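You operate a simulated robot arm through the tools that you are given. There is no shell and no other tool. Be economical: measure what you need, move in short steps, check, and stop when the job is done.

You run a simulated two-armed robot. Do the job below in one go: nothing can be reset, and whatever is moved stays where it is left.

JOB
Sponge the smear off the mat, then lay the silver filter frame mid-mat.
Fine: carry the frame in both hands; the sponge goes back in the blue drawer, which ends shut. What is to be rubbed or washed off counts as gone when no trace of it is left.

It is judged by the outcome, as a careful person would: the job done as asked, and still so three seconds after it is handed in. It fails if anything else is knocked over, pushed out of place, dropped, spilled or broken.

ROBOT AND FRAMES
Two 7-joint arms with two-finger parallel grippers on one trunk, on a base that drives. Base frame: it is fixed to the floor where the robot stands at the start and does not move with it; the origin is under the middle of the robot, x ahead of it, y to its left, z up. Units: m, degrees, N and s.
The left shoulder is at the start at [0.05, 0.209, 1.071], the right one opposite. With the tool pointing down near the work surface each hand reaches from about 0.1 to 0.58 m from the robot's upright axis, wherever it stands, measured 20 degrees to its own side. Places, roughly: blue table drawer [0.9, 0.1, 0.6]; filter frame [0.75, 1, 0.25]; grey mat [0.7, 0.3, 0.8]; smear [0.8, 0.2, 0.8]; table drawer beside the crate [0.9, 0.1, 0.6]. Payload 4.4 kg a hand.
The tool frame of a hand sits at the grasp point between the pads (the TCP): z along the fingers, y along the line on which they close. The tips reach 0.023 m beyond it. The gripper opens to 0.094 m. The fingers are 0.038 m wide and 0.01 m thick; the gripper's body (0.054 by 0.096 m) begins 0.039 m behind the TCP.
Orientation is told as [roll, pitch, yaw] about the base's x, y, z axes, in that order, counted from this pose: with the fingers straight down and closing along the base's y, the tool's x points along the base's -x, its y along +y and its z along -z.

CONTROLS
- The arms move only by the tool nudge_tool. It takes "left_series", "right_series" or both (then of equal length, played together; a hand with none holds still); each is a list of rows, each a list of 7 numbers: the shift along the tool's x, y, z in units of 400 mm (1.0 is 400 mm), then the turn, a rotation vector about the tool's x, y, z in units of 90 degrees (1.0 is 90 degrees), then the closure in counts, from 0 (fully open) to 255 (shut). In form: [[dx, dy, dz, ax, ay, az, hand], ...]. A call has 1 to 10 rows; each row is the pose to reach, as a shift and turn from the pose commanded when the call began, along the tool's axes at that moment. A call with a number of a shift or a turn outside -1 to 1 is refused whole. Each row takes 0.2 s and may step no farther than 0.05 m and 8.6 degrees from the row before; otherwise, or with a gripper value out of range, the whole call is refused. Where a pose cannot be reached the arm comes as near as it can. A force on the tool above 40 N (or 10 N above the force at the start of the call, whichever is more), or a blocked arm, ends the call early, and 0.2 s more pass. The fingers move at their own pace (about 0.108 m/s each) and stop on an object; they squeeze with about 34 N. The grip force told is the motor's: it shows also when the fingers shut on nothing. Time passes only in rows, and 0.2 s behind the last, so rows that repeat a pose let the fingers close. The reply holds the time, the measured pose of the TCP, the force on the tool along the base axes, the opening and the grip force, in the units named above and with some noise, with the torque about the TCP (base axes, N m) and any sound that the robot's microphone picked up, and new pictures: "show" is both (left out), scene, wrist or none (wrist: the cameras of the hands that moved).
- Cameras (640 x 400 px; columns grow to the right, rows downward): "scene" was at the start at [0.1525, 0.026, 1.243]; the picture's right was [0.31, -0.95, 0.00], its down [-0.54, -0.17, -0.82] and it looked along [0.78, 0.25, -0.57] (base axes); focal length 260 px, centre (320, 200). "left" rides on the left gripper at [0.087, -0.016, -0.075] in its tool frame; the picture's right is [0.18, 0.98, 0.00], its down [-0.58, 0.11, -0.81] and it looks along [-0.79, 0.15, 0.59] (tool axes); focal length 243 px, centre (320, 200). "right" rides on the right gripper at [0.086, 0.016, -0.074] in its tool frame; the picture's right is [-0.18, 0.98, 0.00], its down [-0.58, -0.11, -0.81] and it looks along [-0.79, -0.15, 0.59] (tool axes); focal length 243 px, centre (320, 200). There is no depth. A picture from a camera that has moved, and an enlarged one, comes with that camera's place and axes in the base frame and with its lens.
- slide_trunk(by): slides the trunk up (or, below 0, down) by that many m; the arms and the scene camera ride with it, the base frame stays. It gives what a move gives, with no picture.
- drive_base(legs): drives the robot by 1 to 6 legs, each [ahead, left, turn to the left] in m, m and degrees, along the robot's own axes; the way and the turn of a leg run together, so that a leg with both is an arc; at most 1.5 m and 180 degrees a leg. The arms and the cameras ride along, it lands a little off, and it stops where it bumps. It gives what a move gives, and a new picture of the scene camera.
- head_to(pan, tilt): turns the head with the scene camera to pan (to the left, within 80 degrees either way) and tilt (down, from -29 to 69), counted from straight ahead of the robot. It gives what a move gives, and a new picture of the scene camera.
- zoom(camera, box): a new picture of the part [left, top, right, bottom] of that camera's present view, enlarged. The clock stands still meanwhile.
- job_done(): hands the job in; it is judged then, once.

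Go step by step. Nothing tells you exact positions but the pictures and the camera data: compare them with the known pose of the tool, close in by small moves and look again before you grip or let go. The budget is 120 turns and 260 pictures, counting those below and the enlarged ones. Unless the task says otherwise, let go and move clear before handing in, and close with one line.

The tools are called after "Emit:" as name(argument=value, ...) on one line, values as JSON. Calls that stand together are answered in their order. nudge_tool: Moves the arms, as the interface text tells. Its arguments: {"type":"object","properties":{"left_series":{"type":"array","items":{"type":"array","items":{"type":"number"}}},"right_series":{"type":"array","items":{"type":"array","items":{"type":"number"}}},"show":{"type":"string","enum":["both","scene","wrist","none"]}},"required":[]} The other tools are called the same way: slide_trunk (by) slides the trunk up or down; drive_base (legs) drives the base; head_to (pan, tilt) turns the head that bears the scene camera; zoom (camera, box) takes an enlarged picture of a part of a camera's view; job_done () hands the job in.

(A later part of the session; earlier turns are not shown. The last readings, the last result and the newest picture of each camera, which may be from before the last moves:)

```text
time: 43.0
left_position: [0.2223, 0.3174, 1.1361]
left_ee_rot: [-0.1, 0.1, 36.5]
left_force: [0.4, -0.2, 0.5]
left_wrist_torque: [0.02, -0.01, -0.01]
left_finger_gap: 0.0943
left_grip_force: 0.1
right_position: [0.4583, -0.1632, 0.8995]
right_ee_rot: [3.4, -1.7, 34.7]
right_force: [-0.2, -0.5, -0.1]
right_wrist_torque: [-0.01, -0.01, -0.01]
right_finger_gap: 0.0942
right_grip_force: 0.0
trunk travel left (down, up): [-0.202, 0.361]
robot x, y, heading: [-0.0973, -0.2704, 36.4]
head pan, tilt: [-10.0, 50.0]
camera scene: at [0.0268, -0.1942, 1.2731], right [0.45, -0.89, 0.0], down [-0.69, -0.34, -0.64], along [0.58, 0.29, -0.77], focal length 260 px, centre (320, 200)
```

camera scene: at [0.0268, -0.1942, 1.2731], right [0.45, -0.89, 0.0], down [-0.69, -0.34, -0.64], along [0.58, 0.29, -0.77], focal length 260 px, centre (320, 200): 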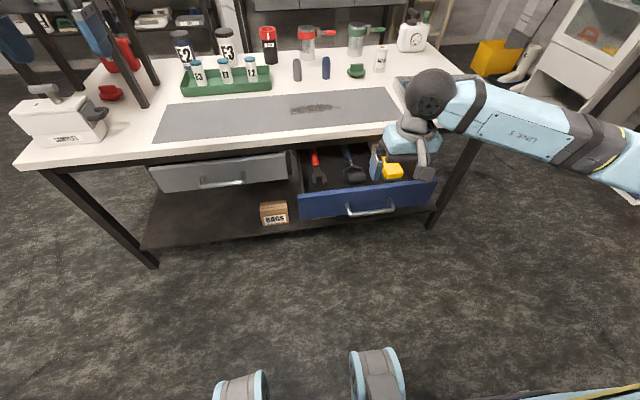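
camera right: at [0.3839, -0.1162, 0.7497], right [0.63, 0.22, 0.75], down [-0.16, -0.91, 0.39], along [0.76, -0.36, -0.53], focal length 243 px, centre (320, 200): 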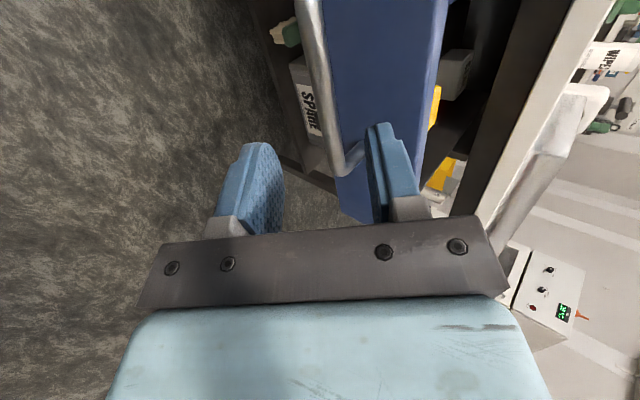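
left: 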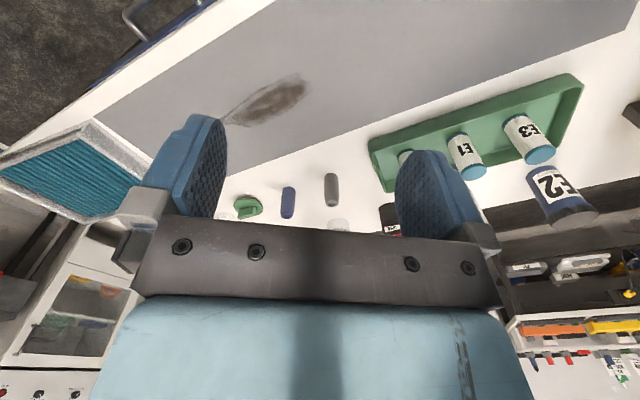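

Hand is fingers-down at z≈0.9. I'll drive forward and slightly right to bring it over the sponge.

Emit:
drive_base(legs=[[0.22, -0.12, 0]])

Emit:
nudge_tool(right_series=[[0, 0, 0, -0.03, -0.08, 0, 0], [0, 0, 0, -0.038, -0.16, 0, 0], [0, 0, 0, -0.038, -0.24, 0, 0], [0, 0, 0, -0.038, -0.28, 0, 0]], show="both")

```text
time: 44.8
left_position: [0.4664, 0.35, 1.1348]
left_ee_rot: [0.0, 0.1, 36.5]
left_force: [0.6, 0.1, -1.1]
left_wrist_torque: [-0.03, 0.01, 0.01]
left_finger_gap: 0.094
left_grip_force: 0.1
right_position: [0.7011, -0.1321, 0.8997]
right_ee_rot: [3.4, -1.7, 34.5]
right_force: [-0.4, 0.0, -0.2]
right_wrist_torque: [0.0, 0.01, 0.0]
right_finger_gap: 0.0937
right_grip_force: 0.0
trunk travel left (down, up): [-0.202, 0.361]
robot x, y, heading: [0.1451, -0.2384, 36.5]
head pan, tilt: [-10.0, 50.0]
camera scene: at [0.2702, -0.1621, 1.273], right [0.45, -0.9, 0.0], down [-0.69, -0.34, -0.64], along [0.57, 0.29, -0.77], focal length 260 px, centre (320, 200)
```

scene: 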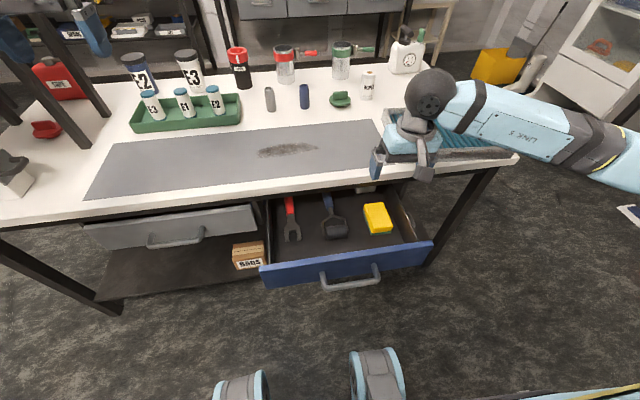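

```text
time: 45.8
left_position: [0.4665, 0.3504, 1.136]
left_ee_rot: [0.1, -0.1, 36.6]
left_force: [-0.8, -0.2, 0.3]
left_wrist_torque: [0.01, -0.02, -0.01]
left_finger_gap: 0.0942
left_grip_force: 0.1
right_position: [0.7014, -0.1326, 0.9004]
right_ee_rot: [7.5, -26.8, 31.9]
right_force: [0.2, -0.9, -0.6]
right_wrist_torque: [0.03, 0.0, 0.01]
right_finger_gap: 0.0941
right_grip_force: 0.1
trunk travel left (down, up): [-0.202, 0.361]
robot x, y, heading: [0.1477, -0.2393, 36.6]
head pan, tilt: [-10.0, 50.0]
camera scene: at [0.2697, -0.1623, 1.2731], right [0.45, -0.9, 0.0], down [-0.69, -0.34, -0.64], along [0.58, 0.29, -0.77], focal length 260 px, centre (320, 200)
camera right: at [0.6045, -0.1845, 0.93], right [-0.42, 0.88, 0.2], down [0.25, -0.09, 0.96], along [0.87, 0.46, -0.18], focal length 243 px, centre (320, 200)
```

scene: 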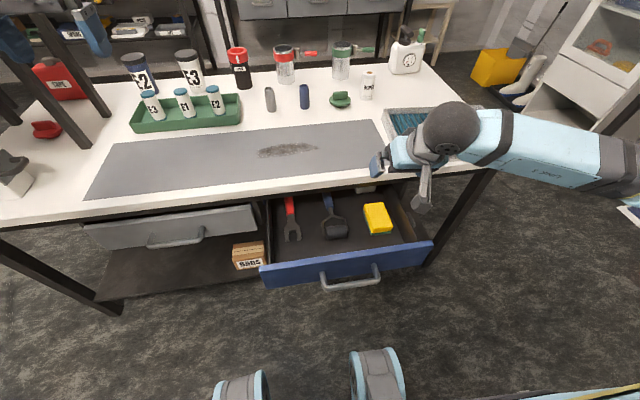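
right: 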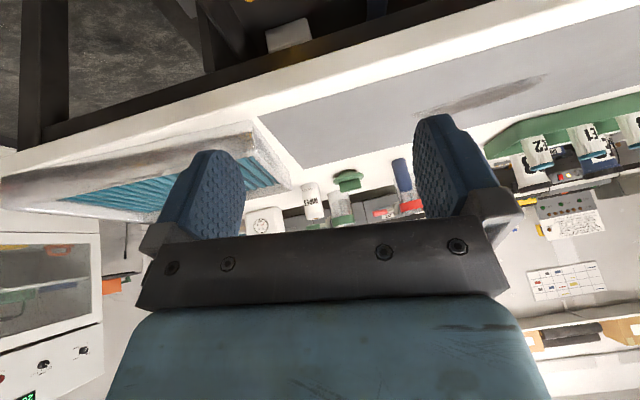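

I'll zoom on the sponge for its exact outline before descending.

Emit:
zoom(camera="scene", box=[320, 170, 440, 290])

```text
3.33 times, centred on (380, 230) of scene
camera zoom: at [0.2697, -0.1623, 1.2731], right [0.45, -0.9, 0.0], down [-0.69, -0.34, -0.64], along [0.58, 0.29, -0.77], focal length 867 px, centre (120, 100)
```

zoom: 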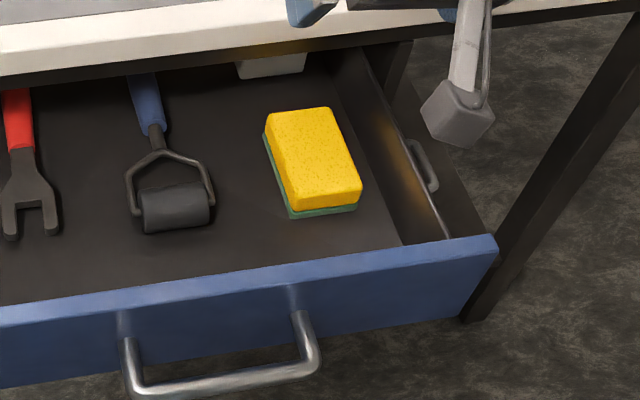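

The tilt would put the wrist camera close to the drawer front, and a vertical hand would crowd the table edge. I'll straighten the hand and open the drawer a bit further by pushing its front from inside with closed fingers.

Emit:
nudge_tool(right_series=[[0, 0, 0, 0.02, 0.08, 0, 255], [0, 0, 0, 0.05, 0.16, 0, 255], [0, 0, 0, 0.08, 0.24, 0, 255], [0, 0, 0, 0.08, 0.29, 0, 255]], show="none")

```text
time: 46.8
left_position: [0.4655, 0.35, 1.1374]
left_ee_rot: [0.0, 0.0, 36.5]
left_force: [0.9, -0.6, 0.4]
left_wrist_torque: [-0.01, 0.02, 0.0]
left_finger_gap: 0.0938
left_grip_force: 0.0
right_position: [0.7003, -0.1325, 0.8993]
right_ee_rot: [-0.2, -0.7, 33.6]
right_force: [-0.6, -0.5, -0.1]
right_wrist_torque: [0.0, 0.0, -0.01]
right_finger_gap: 0.0
right_grip_force: 33.7
trunk travel left (down, up): [-0.202, 0.361]
robot x, y, heading: [0.1424, -0.2389, 36.4]
head pan, tilt: [-10.0, 50.0]
```

Straight now. I'll move over the gap just behind the drawer front and descend to just above it.

Emit:
nudge_tool(right_series=[[0.06, 0.06, 0, 0, 0, 0, 255], [0.06, 0.115, 0.08, 0, 0, 0, 255], [0.06, 0.115, 0.18, 0, 0, 0, 255], [0.06, 0.115, 0.28, 0, 0, 0, 255], [0.06, 0.115, 0.38, 0, 0, 0, 255], [0.06, 0.115, 0.45, 0, 0, 0, 255]], show="both")

```text
time: 48.2
left_position: [0.4663, 0.3493, 1.1363]
left_ee_rot: [0.0, 0.0, 36.5]
left_force: [0.0, 1.2, -0.7]
left_wrist_torque: [0.03, 0.01, -0.01]
left_finger_gap: 0.094
left_grip_force: 0.1
right_position: [0.6589, -0.1041, 0.7204]
right_ee_rot: [-0.2, -0.6, 33.6]
right_force: [0.3, 0.0, -0.2]
right_wrist_torque: [0.03, 0.02, 0.0]
right_finger_gap: 0.0
right_grip_force: 33.9
trunk travel left (down, up): [-0.202, 0.361]
robot x, y, heading: [0.1417, -0.2324, 36.4]
head pan, tilt: [-10.0, 50.0]
camera scene: at [0.2698, -0.1621, 1.2731], right [0.45, -0.9, 0.0], down [-0.69, -0.34, -0.64], along [0.58, 0.29, -0.77], focal length 260 px, centre (320, 200)
camera right: at [0.5775, -0.1393, 0.7945], right [-0.39, 0.92, 0.0], down [0.53, 0.23, 0.81], along [0.75, 0.32, -0.58], focal length 243 px, centre (320, 200)
```

scene: 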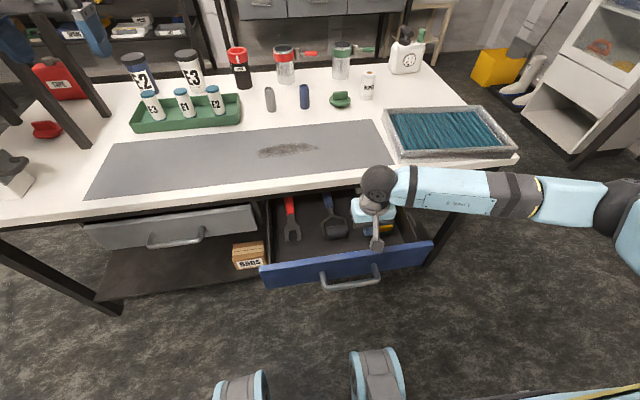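
right: 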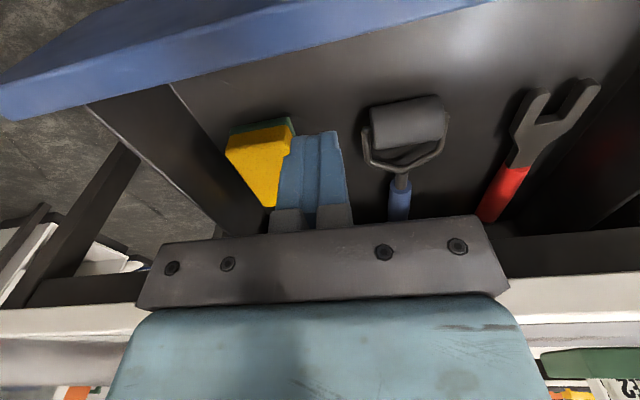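

The closed fingers are between the sponge and the roller, just behind the drawer front. I'll lower 6.5 cm and pull the front toward me about 10 cm.

Emit:
nudge_tool(right_series=[[0, 0, 0.08, 0, 0, 0, 255], [0, 0, 0.16, 0, 0, 0, 255], [0.06, 0, 0.16, 0, 0, 0, 255], [0.1, 0, 0.16, 0, 0, 0, 255], [0.14, 0, 0.16, 0, 0, 0, 255], [0.18, 0, 0.16, 0, 0, 0, 255], [0.22, 0, 0.16, 0, 0, 0, 255], [0.26, 0, 0.16, 0, 0, 0, 255], [0.3, 0, 0.16, 0, 0, 0, 255]], show="both")

```text
time: 50.2
left_position: [0.4663, 0.3504, 1.1353]
left_ee_rot: [0.0, 0.0, 36.6]
left_force: [-0.7, 0.1, -0.3]
left_wrist_torque: [-0.02, -0.03, 0.02]
left_finger_gap: 0.094
left_grip_force: 0.1
right_position: [0.5575, -0.1714, 0.6538]
right_ee_rot: [-0.2, -0.7, 33.7]
right_force: [0.8, 0.2, 0.2]
right_wrist_torque: [-0.02, 0.03, 0.04]
right_finger_gap: 0.0001
right_grip_force: 34.2
trunk travel left (down, up): [-0.202, 0.361]
robot x, y, heading: [0.1466, -0.2337, 36.4]
head pan, tilt: [-10.0, 50.0]
camera scene: at [0.2695, -0.1623, 1.2731], right [0.45, -0.9, 0.0], down [-0.69, -0.34, -0.64], along [0.58, 0.29, -0.77], focal length 260 px, centre (320, 200)
camera right: at [0.4763, -0.2054, 0.728], right [-0.39, 0.92, 0.0], down [0.53, 0.23, 0.81], along [0.75, 0.32, -0.58], focal length 243 px, centre (320, 200)
```

scene: 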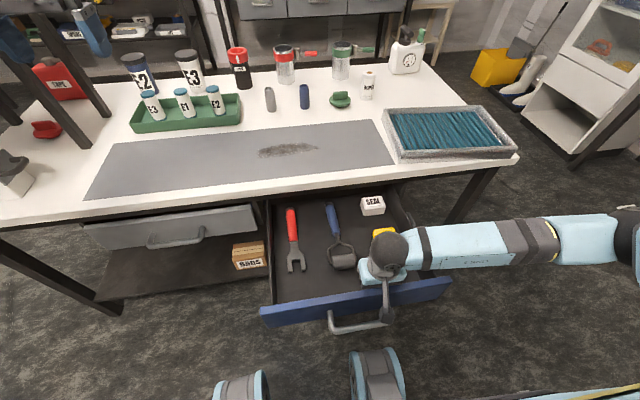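
right: 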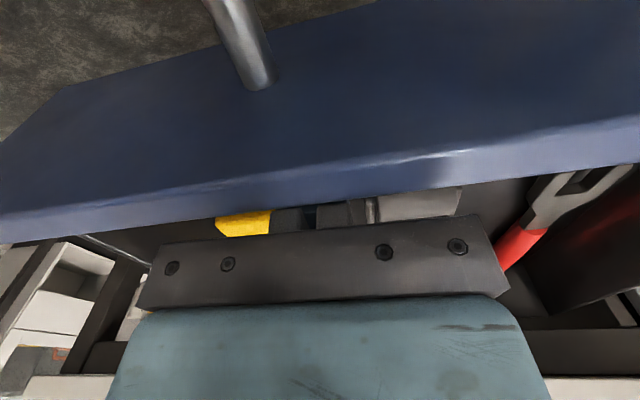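

The drawer slid out another 8–9 cm without resistance. I'll back the hand off the panel, raise it, and look at the sponge.

Emit:
nudge_tool(right_series=[[-0.05, 0, 0, 0, 0, 0, 255], [-0.05, 0, -0.1, 0, 0, 0, 255], [-0.05, 0, -0.2, 0, 0, 0, 255], [-0.05, 0, -0.3, 0, 0, 0, 0], [-0.05, 0.1, -0.38, 0, 0, 0.03, 0], [-0.05, 0.2, -0.4, 0, 0, 0.03, 0], [-0.05, 0.3, -0.4, 0, 0, 0.03, 0]], show="none")

Emit:
zoom(camera="scene", box=[300, 170, 460, 330])

```text
refused: row 5 steps farther than a row can; nothing moved
```

```text
2.50 times, centred on (380, 250) of scene
camera zoom: at [0.2695, -0.1623, 1.2731], right [0.45, -0.9, 0.0], down [-0.69, -0.34, -0.64], along [0.58, 0.29, -0.77], focal length 650 px, centre (170, 75)
```

zoom: 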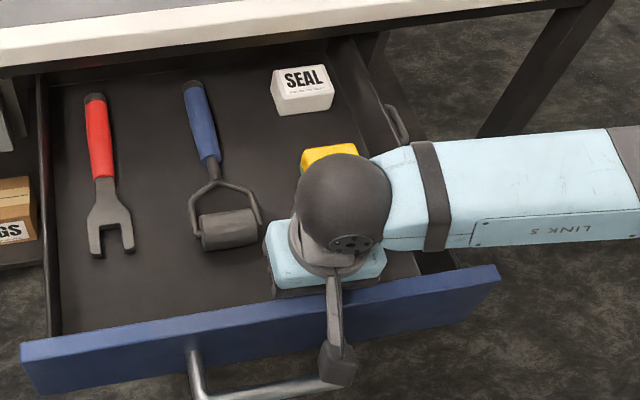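

One step was slightly too long, so I'll re-issue it with smaller steps.

Emit:
nudge_tool(right_series=[[-0.05, 0, 0, 0, 0, 0, 255], [-0.05, 0, -0.1, 0, 0, 0, 255], [-0.05, 0, -0.2, 0, 0, 0, 255], [-0.05, 0, -0.3, 0, 0, 0, 0], [-0.05, 0.07, -0.36, 0, 0, 0, 0], [-0.05, 0.16, -0.4, 0, 0, 0, 0], [-0.05, 0.26, -0.4, 0, 0, 0, 0]], show="none")

Emit:
zoom(camera="scene", box=[300, 170, 460, 330])

```text
time: 51.8
left_position: [0.4671, 0.3507, 1.1356]
left_ee_rot: [0.0, 0.1, 36.5]
left_force: [-0.3, -0.1, -0.3]
left_wrist_torque: [0.01, 0.01, 0.0]
left_finger_gap: 0.094
left_grip_force: 0.0
right_position: [0.515, -0.0742, 0.8119]
right_ee_rot: [-0.2, -0.8, 33.6]
right_force: [0.3, 0.3, 0.9]
right_wrist_torque: [0.03, 0.02, -0.02]
right_finger_gap: 0.0939
right_grip_force: 0.1
trunk travel left (down, up): [-0.202, 0.361]
robot x, y, heading: [0.1463, -0.2365, 36.5]
head pan, tilt: [-10.0, 50.0]
```

```text
2.50 times, centred on (380, 250) of scene
camera zoom: at [0.2694, -0.1612, 1.273], right [0.45, -0.9, 0.0], down [-0.69, -0.34, -0.64], along [0.58, 0.29, -0.77], focal length 650 px, centre (170, 75)
```

zoom: 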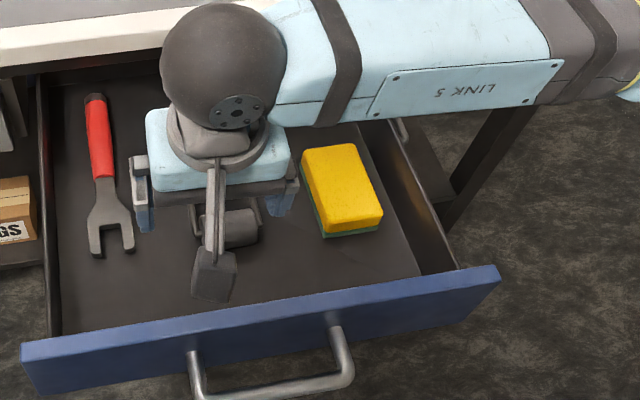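

The sponge is now at about [0.70, -0.163], clear of the table edge. I'll move above it with fingers open and look.

Emit:
nudge_tool(right_series=[[-0.05, -0.1, 0, 0, 0, 0, 0], [-0.1, -0.2, 0, 0, 0, 0, 0], [-0.15, -0.3, 0, 0, 0, 0, 0], [-0.2, -0.38, 0.05, 0, 0, 0, 0], [-0.266, -0.444, 0.1, 0, 0, 0, 0], [-0.266, -0.444, 0.2, 0, 0, 0, 0], [-0.266, -0.444, 0.3, 0, 0, 0, 0]], show="both")

```text
time: 53.4
left_position: [0.4664, 0.3494, 1.1359]
left_ee_rot: [0.1, 0.1, 36.5]
left_force: [0.7, 0.1, 0.9]
left_wrist_torque: [0.01, -0.02, -0.01]
left_finger_gap: 0.0941
left_grip_force: 0.1
right_position: [0.7034, -0.1615, 0.6932]
right_ee_rot: [-0.1, -0.8, 33.6]
right_force: [-0.8, 0.7, 0.2]
right_wrist_torque: [-0.01, 0.02, 0.03]
right_finger_gap: 0.094
right_grip_force: 0.1
trunk travel left (down, up): [-0.202, 0.361]
robot x, y, heading: [0.1444, -0.2378, 36.6]
head pan, tilt: [-10.0, 50.0]
camera scene: at [0.2701, -0.1623, 1.2731], right [0.45, -0.9, 0.0], down [-0.69, -0.34, -0.64], along [0.58, 0.29, -0.77], focal length 260 px, centre (320, 200)
camera right: at [0.6229, -0.1958, 0.7681], right [-0.39, 0.92, 0.0], down [0.53, 0.23, 0.81], along [0.75, 0.32, -0.58], focal length 243 px, centre (320, 200)
```

scene: 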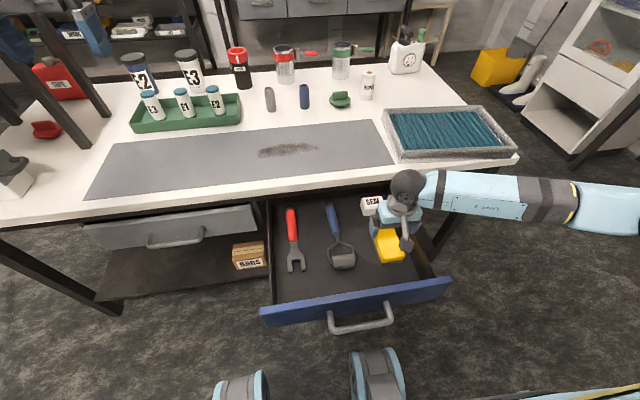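
right: 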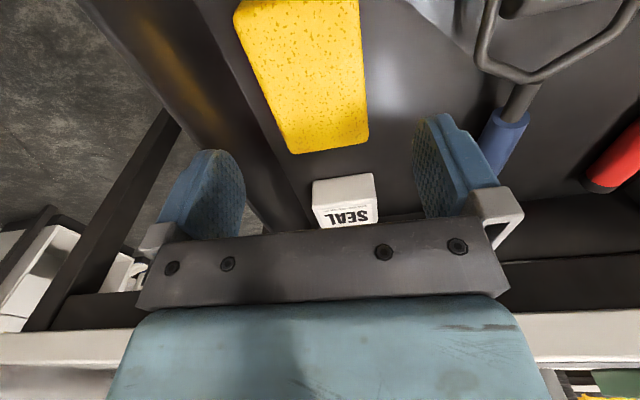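

The sponge outline agrees in both views and is centred under the hand. I'll descend and close on it.

Emit:
nudge_tool(right_series=[[0, 0, 0.07, 0, 0, 0, 0], [0, 0, 0.14, 0, 0, 0, 0], [0, 0, 0.19, 0, 0, 0, 0], [0, 0, 0.19, 0, 0, 0, 255], [0, 0, 0.19, 0, 0, 0, 255], [0, 0, 0.19, 0, 0, 0, 255]], show="both")

```text
time: 54.8
left_position: [0.4655, 0.3496, 1.136]
left_ee_rot: [-0.1, 0.0, 36.5]
left_force: [0.0, -0.4, -0.4]
left_wrist_torque: [0.02, 0.0, -0.01]
left_finger_gap: 0.0941
left_grip_force: 0.1
right_position: [0.7056, -0.1629, 0.6188]
right_ee_rot: [-0.3, -0.7, 33.5]
right_force: [0.0, -0.5, -0.3]
right_wrist_torque: [0.0, -0.02, -0.01]
right_finger_gap: 0.0651
right_grip_force: 33.7
trunk travel left (down, up): [-0.202, 0.361]
robot x, y, heading: [0.1436, -0.233, 36.5]
head pan, tilt: [-10.0, 50.0]
camera scene: at [0.2696, -0.1622, 1.2731], right [0.45, -0.9, 0.0], down [-0.69, -0.34, -0.64], along [0.58, 0.29, -0.77], focal length 260 px, centre (320, 200)
camera right: at [0.6241, -0.1974, 0.6921], right [-0.39, 0.92, 0.0], down [0.53, 0.23, 0.81], along [0.75, 0.32, -0.58], focal length 243 px, centre (320, 200)
```

scene: 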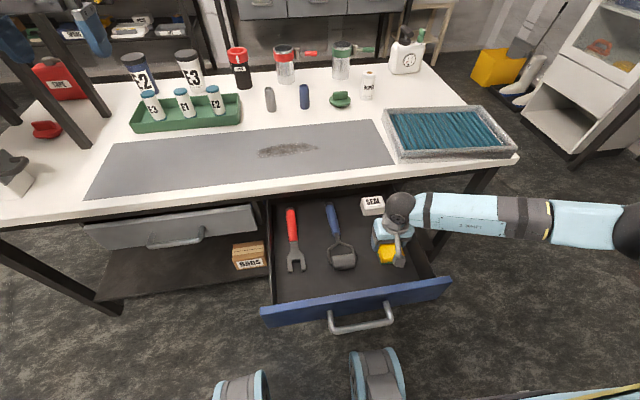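
right: 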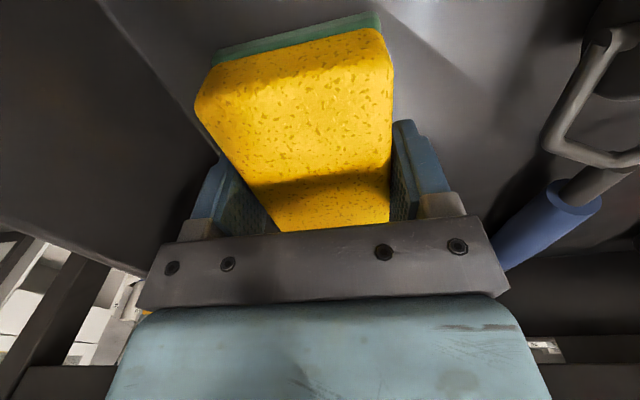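

The sponge is held firmly at 65 mm. Because the open drawer blocks me from getting near the smear, I'll lift the sponge clear, back off slightly, and use the left hand to push the drawer most of the way in.

Emit:
nudge_tool(right_series=[[0, 0, -0.1, 0, 0, 0, 255], [0, 0, -0.2, 0, 0, 0, 255], [0, 0, -0.3, 0, 0, 0, 255], [0, 0, -0.4, 0, 0, 0, 255], [0, 0, -0.5, 0, 0, 0, 255], [0, 0, -0.6, 0, 0, 0, 255], [0, 0, -0.7, 0, 0, 0, 255], [0, 0, -0.7, 0, 0, 0, 255]], show="wrist")

Emit:
drive_base(legs=[[-0.12, 0, 0]])

Emit:
nudge_tool(left_series=[[0.05, -0.1, 0, 0, 0, 0, 255], [0.1, -0.2, 0, 0, 0, 0, 255], [0.15, -0.3, 0, 0, 0, 0, 255], [0.2, -0.4, 0, 0, 0, 0, 255], [0.25, -0.5, 0, 0, 0, 0, 255], [0.32, -0.58, 0, 0, 0, 0, 255], [0.4, -0.64, 0, 0, 0, 0, 255], [0.5, -0.66, 0, 0, 0, 0, 255], [0.6, -0.66, 0, 0, 0, 0, 255]], show="scene")

```text
time: 56.6
left_position: [0.4659, 0.351, 1.1352]
left_ee_rot: [0.0, 0.0, 36.5]
left_force: [-0.1, 0.2, 0.4]
left_wrist_torque: [0.0, -0.04, -0.05]
left_finger_gap: 0.0941
left_grip_force: 0.2
right_position: [0.7032, -0.1651, 0.9028]
right_ee_rot: [-0.2, -0.7, 33.6]
right_force: [0.3, 0.2, 0.1]
right_wrist_torque: [0.02, -0.01, -0.01]
right_finger_gap: 0.0644
right_grip_force: 34.2
trunk travel left (down, up): [-0.202, 0.361]
robot x, y, heading: [0.1438, -0.2382, 36.5]
head pan, tilt: [-10.0, 50.0]
camera right: at [0.6212, -0.1993, 0.9769], right [-0.39, 0.92, 0.0], down [0.53, 0.23, 0.81], along [0.75, 0.32, -0.58], focal length 243 px, centre (320, 200)
```

right: 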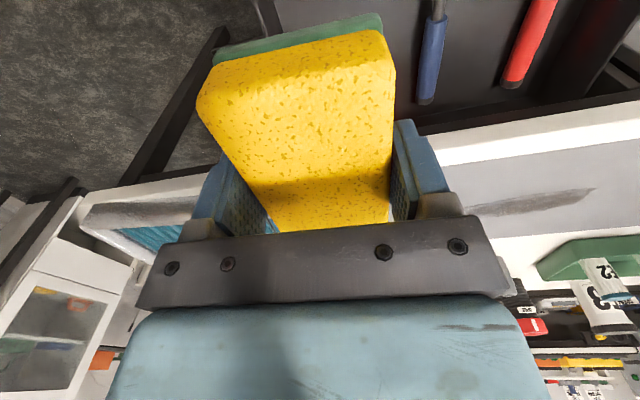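

```text
time: 57.9
left_position: [0.37, 0.2818, 1.1366]
left_ee_rot: [0.0, 0.0, 36.8]
left_force: [0.2, -0.4, 1.4]
left_wrist_torque: [0.02, 0.02, -0.01]
left_finger_gap: 0.094
left_grip_force: 0.0
right_position: [0.6077, -0.2329, 0.9029]
right_ee_rot: [-0.1, -0.8, 33.8]
right_force: [-0.1, -0.6, -1.0]
right_wrist_torque: [0.0, -0.02, 0.04]
right_finger_gap: 0.0642
right_grip_force: 33.6
trunk travel left (down, up): [-0.202, 0.361]
robot x, y, heading: [0.0478, -0.3062, 36.8]
head pan, tilt: [-10.0, 50.0]
camera scene: at [0.1745, -0.2321, 1.2732], right [0.45, -0.89, 0.0], down [-0.68, -0.34, -0.64], along [0.57, 0.29, -0.77], focal length 260 px, centre (320, 200)
```

scene: 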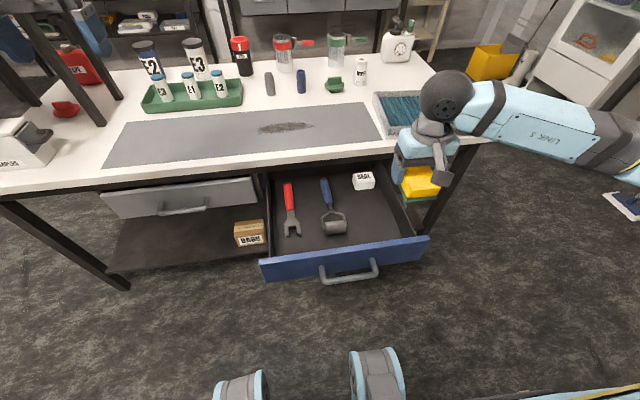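

```text
time: 59.9
left_position: [0.3379, -0.0708, 1.1374]
left_ee_rot: [0.0, 0.0, 36.8]
left_force: [-0.8, -0.2, 0.3]
left_wrist_torque: [0.02, -0.04, -0.01]
left_finger_gap: 0.0001
left_grip_force: 34.0
right_position: [0.6077, -0.2325, 0.9019]
right_ee_rot: [-0.2, -0.7, 33.8]
right_force: [-0.5, -0.1, -0.1]
right_wrist_torque: [-0.01, -0.02, -0.02]
right_finger_gap: 0.0641
right_grip_force: 33.8
trunk travel left (down, up): [-0.202, 0.361]
robot x, y, heading: [0.0507, -0.3061, 36.7]
head pan, tilt: [-10.0, 50.0]
camera scene: at [0.1747, -0.232, 1.2732], right [0.45, -0.89, 0.0], down [-0.68, -0.34, -0.64], along [0.57, 0.29, -0.77], focal length 260 px, centre (320, 200)
```

scene: 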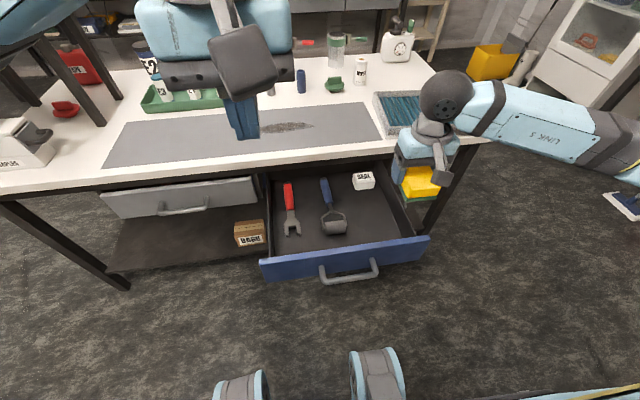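

The left hand is in front of the drawer face, left of the handle. I'll descend to face height and push it in.

Emit:
nudge_tool(left_series=[[0, 0, 0.12, 0, 0, 0, 255], [0, 0, 0.24, 0, 0, 0, 255], [0, 0, 0.36, 0, 0, 0, 255], [0, 0, 0.48, 0, 0, 0, 255], [0, 0, 0.6, 0, 0, 0, 255], [0, 0, 0.72, 0, 0, 0, 255], [0, 0, 0.84, 0, 0, 0, 255], [0, 0, 0.95, 0, 0, 0, 255]], show="none")

Emit:
nudge_tool(left_series=[[0, 0, 0.1, 0, 0, 0, 255], [0, 0, 0.23, 0, 0, 0, 255]], show="both")

```text
time: 61.6
left_position: [0.334, -0.0725, 0.7544]
left_ee_rot: [-0.1, 0.0, 36.7]
left_force: [-0.2, -0.2, 0.0]
left_wrist_torque: [-0.01, -0.04, -0.01]
left_finger_gap: 0.0001
left_grip_force: 33.5
right_position: [0.6073, -0.2329, 0.9033]
right_ee_rot: [-0.3, -0.8, 33.8]
right_force: [0.3, -0.8, 0.6]
right_wrist_torque: [0.02, -0.01, -0.01]
right_finger_gap: 0.0641
right_grip_force: 34.1
trunk travel left (down, up): [-0.202, 0.361]
robot x, y, heading: [0.0527, -0.304, 36.6]
head pan, tilt: [-10.0, 50.0]
```

```text
refused: row 2 steps farther than a row can; nothing moved
```

Emit:
nudge_tool(left_series=[[0, 0, 0.12, 0, 0, 0, 255], [0, 0, 0.23, 0, 0, 0, 255]], show="both")

```text
time: 62.2
left_position: [0.3333, -0.073, 0.6621]
left_ee_rot: [0.1, 0.0, 36.7]
left_force: [-0.5, -0.2, -0.6]
left_wrist_torque: [0.01, 0.0, -0.03]
left_finger_gap: 0.0002
left_grip_force: 34.3
right_position: [0.6079, -0.2325, 0.9027]
right_ee_rot: [-0.2, -0.6, 33.8]
right_force: [0.0, 0.1, -0.3]
right_wrist_torque: [-0.01, -0.01, -0.01]
right_finger_gap: 0.064
right_grip_force: 34.0
trunk travel left (down, up): [-0.202, 0.361]
robot x, y, heading: [0.0516, -0.3068, 36.5]
head pan, tilt: [-10.0, 50.0]
camera scene: at [0.1752, -0.2316, 1.2732], right [0.45, -0.89, 0.0], down [-0.68, -0.34, -0.64], along [0.57, 0.29, -0.77], focal length 260 px, centre (320, 200)
camera left: at [0.2723, -0.138, 0.7354], right [-0.74, 0.68, 0.0], down [0.4, 0.43, 0.81], along [0.55, 0.59, -0.59], focal length 243 px, centre (320, 200)
```

scene: 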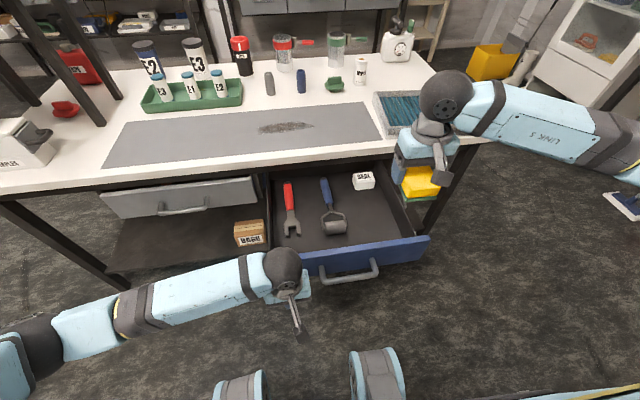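
left: 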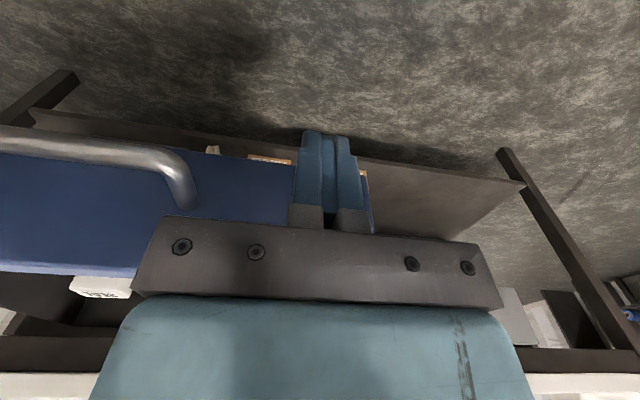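

The fingers are near the left edge of the drawer face, so I'll shift 3 cm right and push the drawer in by driving the base forward.

Emit:
nudge_tool(left_series=[[0, -0.075, 0, 0, 0, 0, 255]], show="none")

Emit:
drive_base(legs=[[0.25, 0, 0]])

```text
time: 62.6
left_position: [0.3527, -0.0984, 0.6622]
left_ee_rot: [-0.1, 0.0, 36.6]
left_force: [-0.3, 0.0, 0.2]
left_wrist_torque: [-0.03, -0.01, 0.0]
left_finger_gap: 0.0
left_grip_force: 33.8
right_position: [0.6076, -0.2323, 0.9016]
right_ee_rot: [-0.3, -0.7, 33.8]
right_force: [0.1, -0.2, 0.2]
right_wrist_torque: [0.02, 0.0, -0.01]
right_finger_gap: 0.0641
right_grip_force: 34.1
trunk travel left (down, up): [-0.202, 0.361]
robot x, y, heading: [0.0509, -0.3041, 36.7]
head pan, tilt: [-10.0, 50.0]
```

```text
time: 64.5
left_position: [0.5556, 0.0541, 0.6616]
left_ee_rot: [0.0, 0.1, 36.8]
left_force: [-1.0, 0.0, -0.5]
left_wrist_torque: [-0.01, 0.0, -0.01]
left_finger_gap: 0.0
left_grip_force: 33.7
right_position: [0.8118, -0.0796, 0.9009]
right_ee_rot: [-0.2, -0.7, 33.9]
right_force: [0.5, -0.3, 0.0]
right_wrist_torque: [0.0, 0.0, 0.0]
right_finger_gap: 0.064
right_grip_force: 33.7
trunk travel left (down, up): [-0.202, 0.361]
robot x, y, heading: [0.2533, -0.1569, 36.8]
head pan, tilt: [-10.0, 50.0]
camera scene: at [0.3796, -0.0792, 1.273], right [0.45, -0.89, 0.0], down [-0.68, -0.34, -0.64], along [0.57, 0.29, -0.77], focal length 260 px, centre (320, 200)
```

scene: 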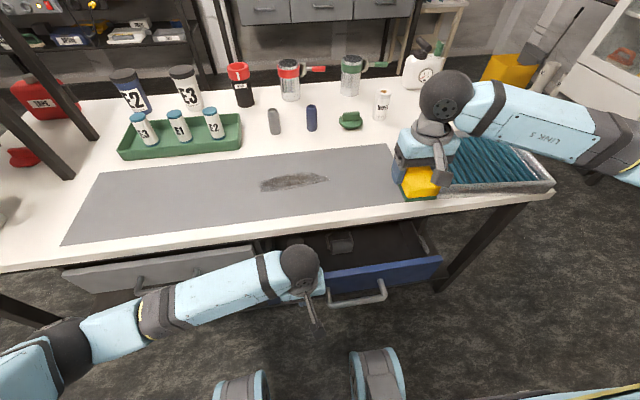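

The drawer is now about 9 cm open. I'll withdraw the left hand up and to the left, out of the way.

Emit:
nudge_tool(left_series=[[0.1, 0, 0, 0, 0, 0, 255], [0.1, 0, -0.1, 0, 0, 0, 255], [0.1, 0, -0.22, 0, 0, 0, 255], [0.1, 0, -0.34, 0, 0, 0, 255], [0.1, 0, -0.46, 0, 0, 0, 255], [0.1, 0.05, -0.57, 0, 0, 0, 255], [0.1, 0.1, -0.68, 0, 0, 0, 255], [0.1, 0.15, -0.79, 0, 0, 0, 255], [0.1, 0.22, -0.88, 0, 0, 0, 255], [0.1, 0.3, -0.97, 0, 0, 0, 255]], show="none")

Emit:
nudge_tool(left_series=[[0, 0.1, 0, 0, 0, 0, 255], [0, 0.2, 0, 0, 0, 0, 255], [0, 0.3, 0, 0, 0, 0, 255], [0, 0.4, 0, 0, 0, 0, 0]], show="scene")

Emit:
zoom(camera="scene", box=[220, 130, 460, 280])

```text
time: 66.7
left_position: [0.4546, 0.1285, 1.0549]
left_ee_rot: [0.0, 0.0, 36.9]
left_force: [-0.2, -0.6, -0.4]
left_wrist_torque: [0.0, 0.02, 0.01]
left_finger_gap: 0.0
left_grip_force: 34.1
right_position: [0.8112, -0.0801, 0.9024]
right_ee_rot: [-0.4, -0.7, 33.9]
right_force: [-0.2, -0.4, -0.8]
right_wrist_torque: [0.02, -0.01, -0.01]
right_finger_gap: 0.064
right_grip_force: 33.8
trunk travel left (down, up): [-0.202, 0.361]
robot x, y, heading: [0.2564, -0.1499, 36.8]
head pan, tilt: [-10.0, 50.0]
```

```text
time: 67.7
left_position: [0.3583, 0.257, 1.0487]
left_ee_rot: [0.0, 0.0, 36.7]
left_force: [1.6, 0.1, -0.1]
left_wrist_torque: [-0.03, 0.0, 0.02]
left_finger_gap: 0.0817
left_grip_force: 0.1
right_position: [0.8101, -0.0803, 0.9027]
right_ee_rot: [-0.3, -0.8, 34.0]
right_force: [-0.4, 0.4, -0.9]
right_wrist_torque: [-0.02, 0.0, 0.0]
right_finger_gap: 0.064
right_grip_force: 34.3
trunk travel left (down, up): [-0.202, 0.361]
robot x, y, heading: [0.2534, -0.1506, 36.5]
head pan, tilt: [-10.0, 50.0]
camera scene: at [0.3779, -0.0793, 1.2733], right [0.45, -0.89, 0.0], down [-0.68, -0.34, -0.64], along [0.57, 0.29, -0.77], focal length 260 px, centre (320, 200)
```

scene: 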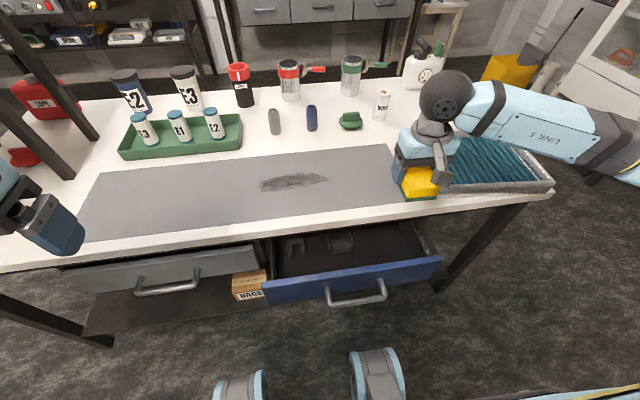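

```text
2.67 times, centred on (340, 205) of scene
camera zoom: at [0.3779, -0.0793, 1.2733], right [0.45, -0.89, 0.0], down [-0.68, -0.34, -0.64], along [0.57, 0.29, -0.77], focal length 694 px, centre (267, 187)
```

zoom: 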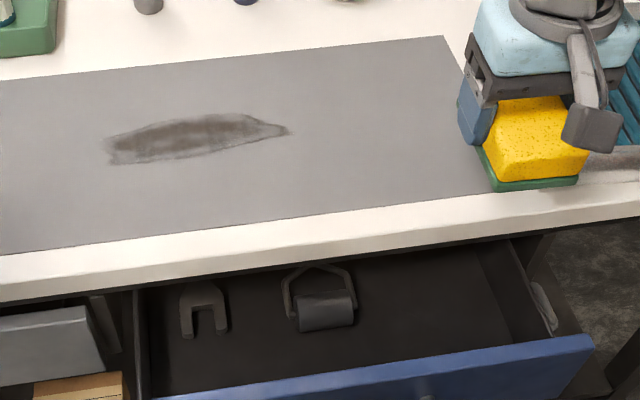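

The mat surface is about z 0.775, with the smear spanning s 0.205–0.39 and n 0.712–0.77. I'll move the base slightly forward and left, then bring the sponge above the smear's right end.

Emit:
drive_base(legs=[[0.06, 0.07, 0]])

Emit:
nudge_tool(right_series=[[-0.06, 0.06, 0, 0, 0, 0, 255], [-0.12, 0.12, 0, 0, 0, 0, 255], [-0.19, 0.19, 0, 0, 0, 0, 255]], show="both")

```text
time: 69.0
left_position: [0.367, 0.3443, 1.0494]
left_ee_rot: [0.0, 0.1, 36.7]
left_force: [0.5, 0.3, 0.0]
left_wrist_torque: [-0.03, -0.03, -0.01]
left_finger_gap: 0.0938
left_grip_force: 0.2
right_position: [0.8183, 0.0096, 0.9033]
right_ee_rot: [-0.3, -0.7, 33.7]
right_force: [-0.4, 0.9, -0.8]
right_wrist_torque: [-0.03, 0.0, 0.02]
right_finger_gap: 0.0642
right_grip_force: 33.5
trunk travel left (down, up): [-0.202, 0.361]
robot x, y, heading: [0.2629, -0.0628, 36.5]
head pan, tilt: [-10.0, 50.0]
camera scene: at [0.3857, 0.0101, 1.273], right [0.45, -0.89, 0.0], down [-0.68, -0.34, -0.64], along [0.57, 0.29, -0.77], focal length 260 px, centre (320, 200)
```

scene: 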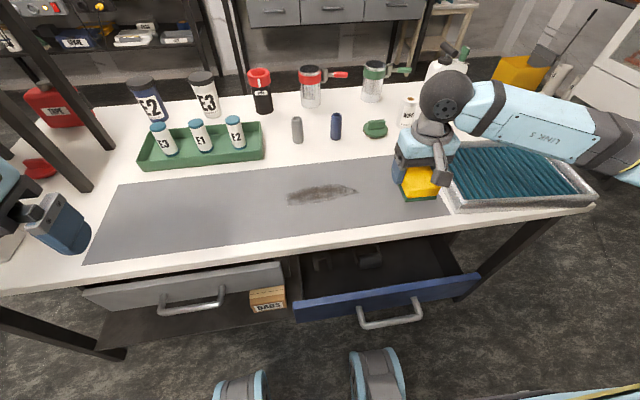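

```text
time: 69.8
left_position: [0.3664, 0.3454, 1.0485]
left_ee_rot: [0.0, 0.1, 36.7]
left_force: [1.1, -0.1, -0.4]
left_wrist_torque: [-0.01, 0.0, 0.0]
left_finger_gap: 0.0941
left_grip_force: 0.0
right_position: [0.8409, 0.1175, 0.9034]
right_ee_rot: [-0.3, -0.7, 33.8]
right_force: [0.4, 0.6, -0.8]
right_wrist_torque: [0.01, 0.03, 0.02]
right_finger_gap: 0.0642
right_grip_force: 33.9
trunk travel left (down, up): [-0.202, 0.361]
robot x, y, heading: [0.2651, -0.0646, 36.9]
head pan, tilt: [-10.0, 50.0]
camera scene: at [0.3856, 0.0109, 1.273], right [0.45, -0.89, 0.0], down [-0.68, -0.34, -0.64], along [0.57, 0.29, -0.77], focal length 260 px, centre (320, 200)
camera right: at [0.7593, 0.0821, 0.9782], right [-0.39, 0.92, 0.0], down [0.53, 0.23, 0.81], along [0.75, 0.32, -0.58], focal length 243 px, centre (320, 200)
```

scene: 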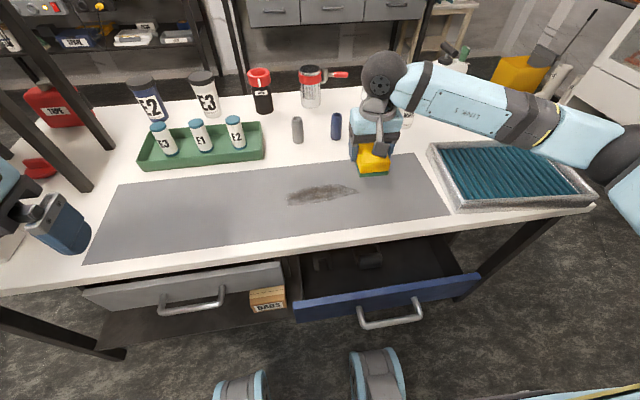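
right: 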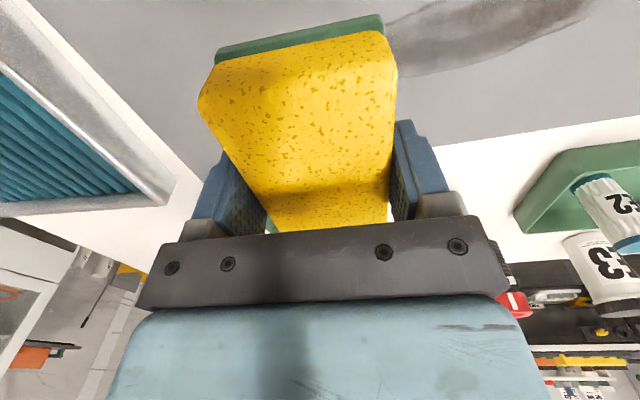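

The sponge is over the right end of the smear at n 0.747, s 0.40. I'll descend toward the mat carefully.

Emit:
nudge_tool(right_series=[[0, 0, 0.1, 0, 0, 0, 255], [0, 0, 0.19, 0, 0, 0, 255], [0, 0, 0.215, 0, 0, 0, 255], [0, 0, 0.225, 0, 0, 0, 255]], show="scene")

Emit:
zoom(camera="scene", box=[270, 120, 450, 220])

```text
time: 70.8
left_position: [0.3673, 0.3448, 1.0491]
left_ee_rot: [0.0, 0.0, 36.6]
left_force: [0.3, 0.6, -0.6]
left_wrist_torque: [0.01, 0.03, 0.0]
left_finger_gap: 0.0942
left_grip_force: 0.1
right_position: [0.8422, 0.1155, 0.8114]
right_ee_rot: [-0.1, -0.7, 33.7]
right_force: [-1.0, 0.3, -0.4]
right_wrist_torque: [0.02, 0.01, -0.02]
right_finger_gap: 0.0642
right_grip_force: 34.1
trunk travel left (down, up): [-0.202, 0.361]
robot x, y, heading: [0.265, -0.0636, 36.6]
head pan, tilt: [-10.0, 50.0]
camera scene: at [0.3856, 0.0095, 1.2731], right [0.45, -0.89, 0.0], down [-0.68, -0.34, -0.64], along [0.57, 0.29, -0.77], focal length 260 px, centre (320, 200)
```

scene: 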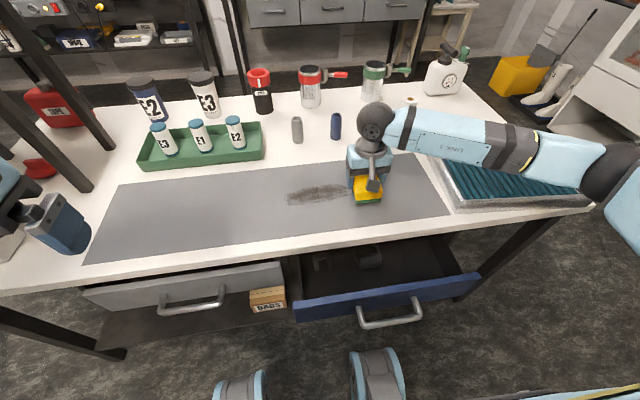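

```text
3.56 times, centred on (360, 170) of scene
camera zoom: at [0.3856, 0.0095, 1.2731], right [0.45, -0.89, 0.0], down [-0.68, -0.34, -0.64], along [0.57, 0.29, -0.77], focal length 925 px, centre (178, 307)
```

zoom: 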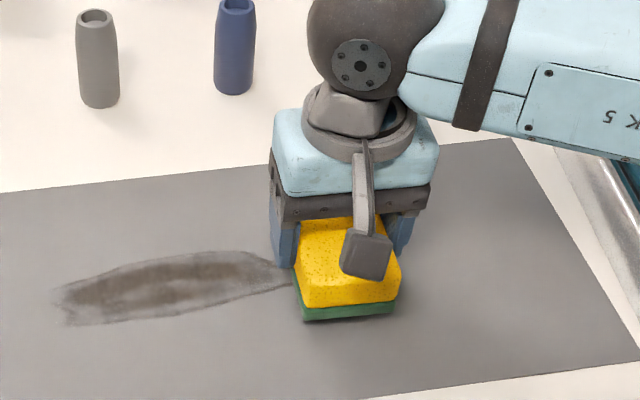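

The sponge is just above the mat with no contact yet. I'll press down in small steps.

Emit:
nudge_tool(right_series=[[0, 0, 0.01, 0, 0, 0, 255], [0, 0, 0.02, 0, 0, 0, 255]], show="none")

Emit:
nudge_tool(right_series=[[0, 0, 0.01, 0, 0, 0, 255]], show="none")

Emit:
nudge_tool(right_series=[[0, 0, 0.01, 0, 0, 0, 255]], show="none")

```text
time: 71.4
left_position: [0.3678, 0.3448, 1.0482]
left_ee_rot: [0.0, 0.0, 36.7]
left_force: [-0.3, 0.6, 0.1]
left_wrist_torque: [0.07, 0.02, 0.0]
left_finger_gap: 0.0942
left_grip_force: 0.0
right_position: [0.8421, 0.1155, 0.804]
right_ee_rot: [-0.2, -0.8, 33.7]
right_force: [-0.2, -0.2, -0.2]
right_wrist_torque: [0.03, -0.02, -0.03]
right_finger_gap: 0.0641
right_grip_force: 34.0
trunk travel left (down, up): [-0.202, 0.361]
robot x, y, heading: [0.2646, -0.0667, 36.8]
head pan, tilt: [-10.0, 50.0]
```

```text
time: 71.8
left_position: [0.3667, 0.3448, 1.0496]
left_ee_rot: [0.0, 0.0, 36.7]
left_force: [-0.6, 0.0, 0.3]
left_wrist_torque: [-0.02, -0.02, -0.01]
left_finger_gap: 0.0938
left_grip_force: 0.0
right_position: [0.8414, 0.1161, 0.8009]
right_ee_rot: [-0.3, -0.7, 33.8]
right_force: [-0.1, 0.3, -0.8]
right_wrist_torque: [-0.02, 0.03, -0.03]
right_finger_gap: 0.064
right_grip_force: 34.0
trunk travel left (down, up): [-0.202, 0.361]
robot x, y, heading: [0.2643, -0.0602, 36.8]
head pan, tilt: [-10.0, 50.0]
```

```text
time: 72.2
left_position: [0.3668, 0.3441, 1.0495]
left_ee_rot: [0.0, 0.0, 36.7]
left_force: [-0.9, -0.3, 0.0]
left_wrist_torque: [-0.02, 0.01, 0.03]
left_finger_gap: 0.0941
left_grip_force: 0.1
right_position: [0.8392, 0.1161, 0.7965]
right_ee_rot: [-0.2, -0.7, 33.8]
right_force: [0.4, -0.6, -0.5]
right_wrist_torque: [0.02, -0.01, 0.04]
right_finger_gap: 0.064
right_grip_force: 34.4
trunk travel left (down, up): [-0.202, 0.361]
robot x, y, heading: [0.2622, -0.0651, 36.7]
head pan, tilt: [-10.0, 50.0]
```

No contact yet at TCP z 0.797, so the mat is a bit lower than I thought. I'll continue in small steps.

Emit:
nudge_tool(right_series=[[0, 0, 0.01, 0, 0, 0, 255]], show="none")

Emit:
nudge_tool(right_series=[[0, 0, 0.01, 0, 0, 0, 255]], show="none")

Emit:
nudge_tool(right_series=[[0, 0, 0.01, 0, 0, 0, 255]], show="none")

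Emit:
zoom(camera="scene", box=[310, 140, 420, 220])

```text
time: 72.6
left_position: [0.3664, 0.3435, 1.0481]
left_ee_rot: [0.0, 0.0, 36.7]
left_force: [-0.3, 0.4, -0.4]
left_wrist_torque: [0.02, 0.01, 0.01]
left_finger_gap: 0.0939
left_grip_force: 0.1
right_position: [0.8412, 0.115, 0.7942]
right_ee_rot: [-0.2, -0.7, 33.8]
right_force: [0.1, 0.4, 0.8]
right_wrist_torque: [0.03, 0.06, 0.04]
right_finger_gap: 0.0642
right_grip_force: 34.3
trunk travel left (down, up): [-0.202, 0.361]
robot x, y, heading: [0.2623, -0.0623, 36.7]
head pan, tilt: [-10.0, 50.0]
```

```text
time: 73.0
left_position: [0.3662, 0.3441, 1.0512]
left_ee_rot: [0.0, -0.1, 36.6]
left_force: [0.6, -0.4, 0.3]
left_wrist_torque: [0.0, 0.05, 0.03]
left_finger_gap: 0.094
left_grip_force: 0.2
right_position: [0.841, 0.1149, 0.7931]
right_ee_rot: [-0.2, -1.0, 33.8]
right_force: [3.8, -5.4, 25.3]
right_wrist_torque: [-0.51, 1.06, 0.2]
right_finger_gap: 0.0641
right_grip_force: 34.2
trunk travel left (down, up): [-0.202, 0.361]
robot x, y, heading: [0.2601, -0.0652, 36.7]
head pan, tilt: [-10.0, 50.0]
```

```text
time: 73.3
left_position: [0.3683, 0.3434, 1.0489]
left_ee_rot: [0.0, -0.1, 36.7]
left_force: [0.8, 0.3, -0.2]
left_wrist_torque: [-0.03, 0.03, 0.03]
left_finger_gap: 0.0941
left_grip_force: 0.2
right_position: [0.8412, 0.1146, 0.7933]
right_ee_rot: [-0.1, -1.3, 33.7]
right_force: [-4.5, -3.6, 19.1]
right_wrist_torque: [-0.44, 0.54, 0.15]
right_finger_gap: 0.0639
right_grip_force: 33.8
trunk travel left (down, up): [-0.202, 0.361]
robot x, y, heading: [0.261, -0.0681, 36.6]
head pan, tilt: [-10.0, 50.0]
stopped in row 1 (right hand): the force on the tool passed its limit at 44 N (the readings are from after the stop); the commanded pose is now the measured one
```

```text
5.00 times, centred on (365, 180) of scene
camera zoom: at [0.3839, 0.0086, 1.2733], right [0.45, -0.89, 0.0], down [-0.68, -0.34, -0.64], along [0.58, 0.29, -0.76], focal length 1301 px, centre (95, 300)
```

zoom: 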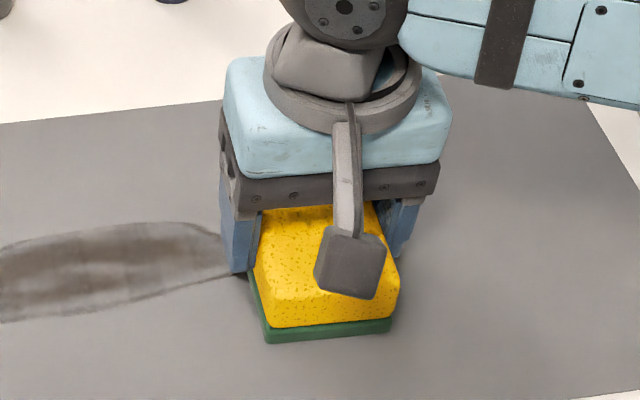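

Contact is at TCP z≈0.793 with about 19 N pressing. Now I'll stroke left across the smear and back.

Emit:
nudge_tool(right_series=[[0.002, 0.06, 0, 0, 0, 0, 255], [0.004, 0.12, 0, 0, 0, 0, 255], [0.008, 0.18, 0, 0, 0, 0, 255], [0.012, 0.24, 0, 0, 0, 0, 255], [0.015, 0.3, 0, 0, 0, 0, 255], [0.018, 0.36, 0, 0, 0, 0, 255], [0.02, 0.42, 0, 0, 0, 0, 255], [0.023, 0.48, 0, 0, 0, 0, 255], [0.026, 0.54, 0, 0, 0, 0, 255], [0.028, 0.58, 0, 0, 0, 0, 255]], show="scene")

```text
time: 74.5
left_position: [0.3666, 0.3444, 1.049]
left_ee_rot: [0.0, -0.1, 36.7]
left_force: [-0.6, -0.4, 0.8]
left_wrist_torque: [-0.01, 0.01, -0.01]
left_finger_gap: 0.0941
left_grip_force: 0.1
right_position: [0.7767, 0.2043, 0.7932]
right_ee_rot: [0.0, -1.4, 33.8]
right_force: [-5.0, 1.4, 14.6]
right_wrist_torque: [-0.09, 0.24, 0.14]
right_finger_gap: 0.0642
right_grip_force: 33.9
trunk travel left (down, up): [-0.202, 0.361]
robot x, y, heading: [0.2603, -0.0644, 36.3]
head pan, tilt: [-10.0, 50.0]
stopped in row 5 (right hand): the force on the tool passed its limit at 41 N (the readings are from after the stop); the commanded pose is now the measured one
camera scene: at [0.3841, 0.0091, 1.2729], right [0.45, -0.89, 0.0], down [-0.68, -0.34, -0.64], along [0.58, 0.29, -0.77], focal length 260 px, centre (320, 200)
```

scene: 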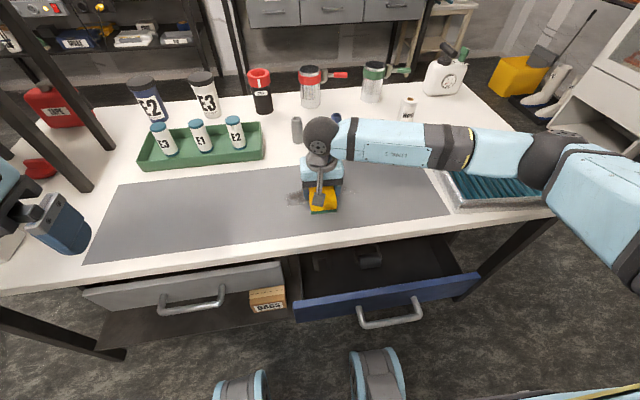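

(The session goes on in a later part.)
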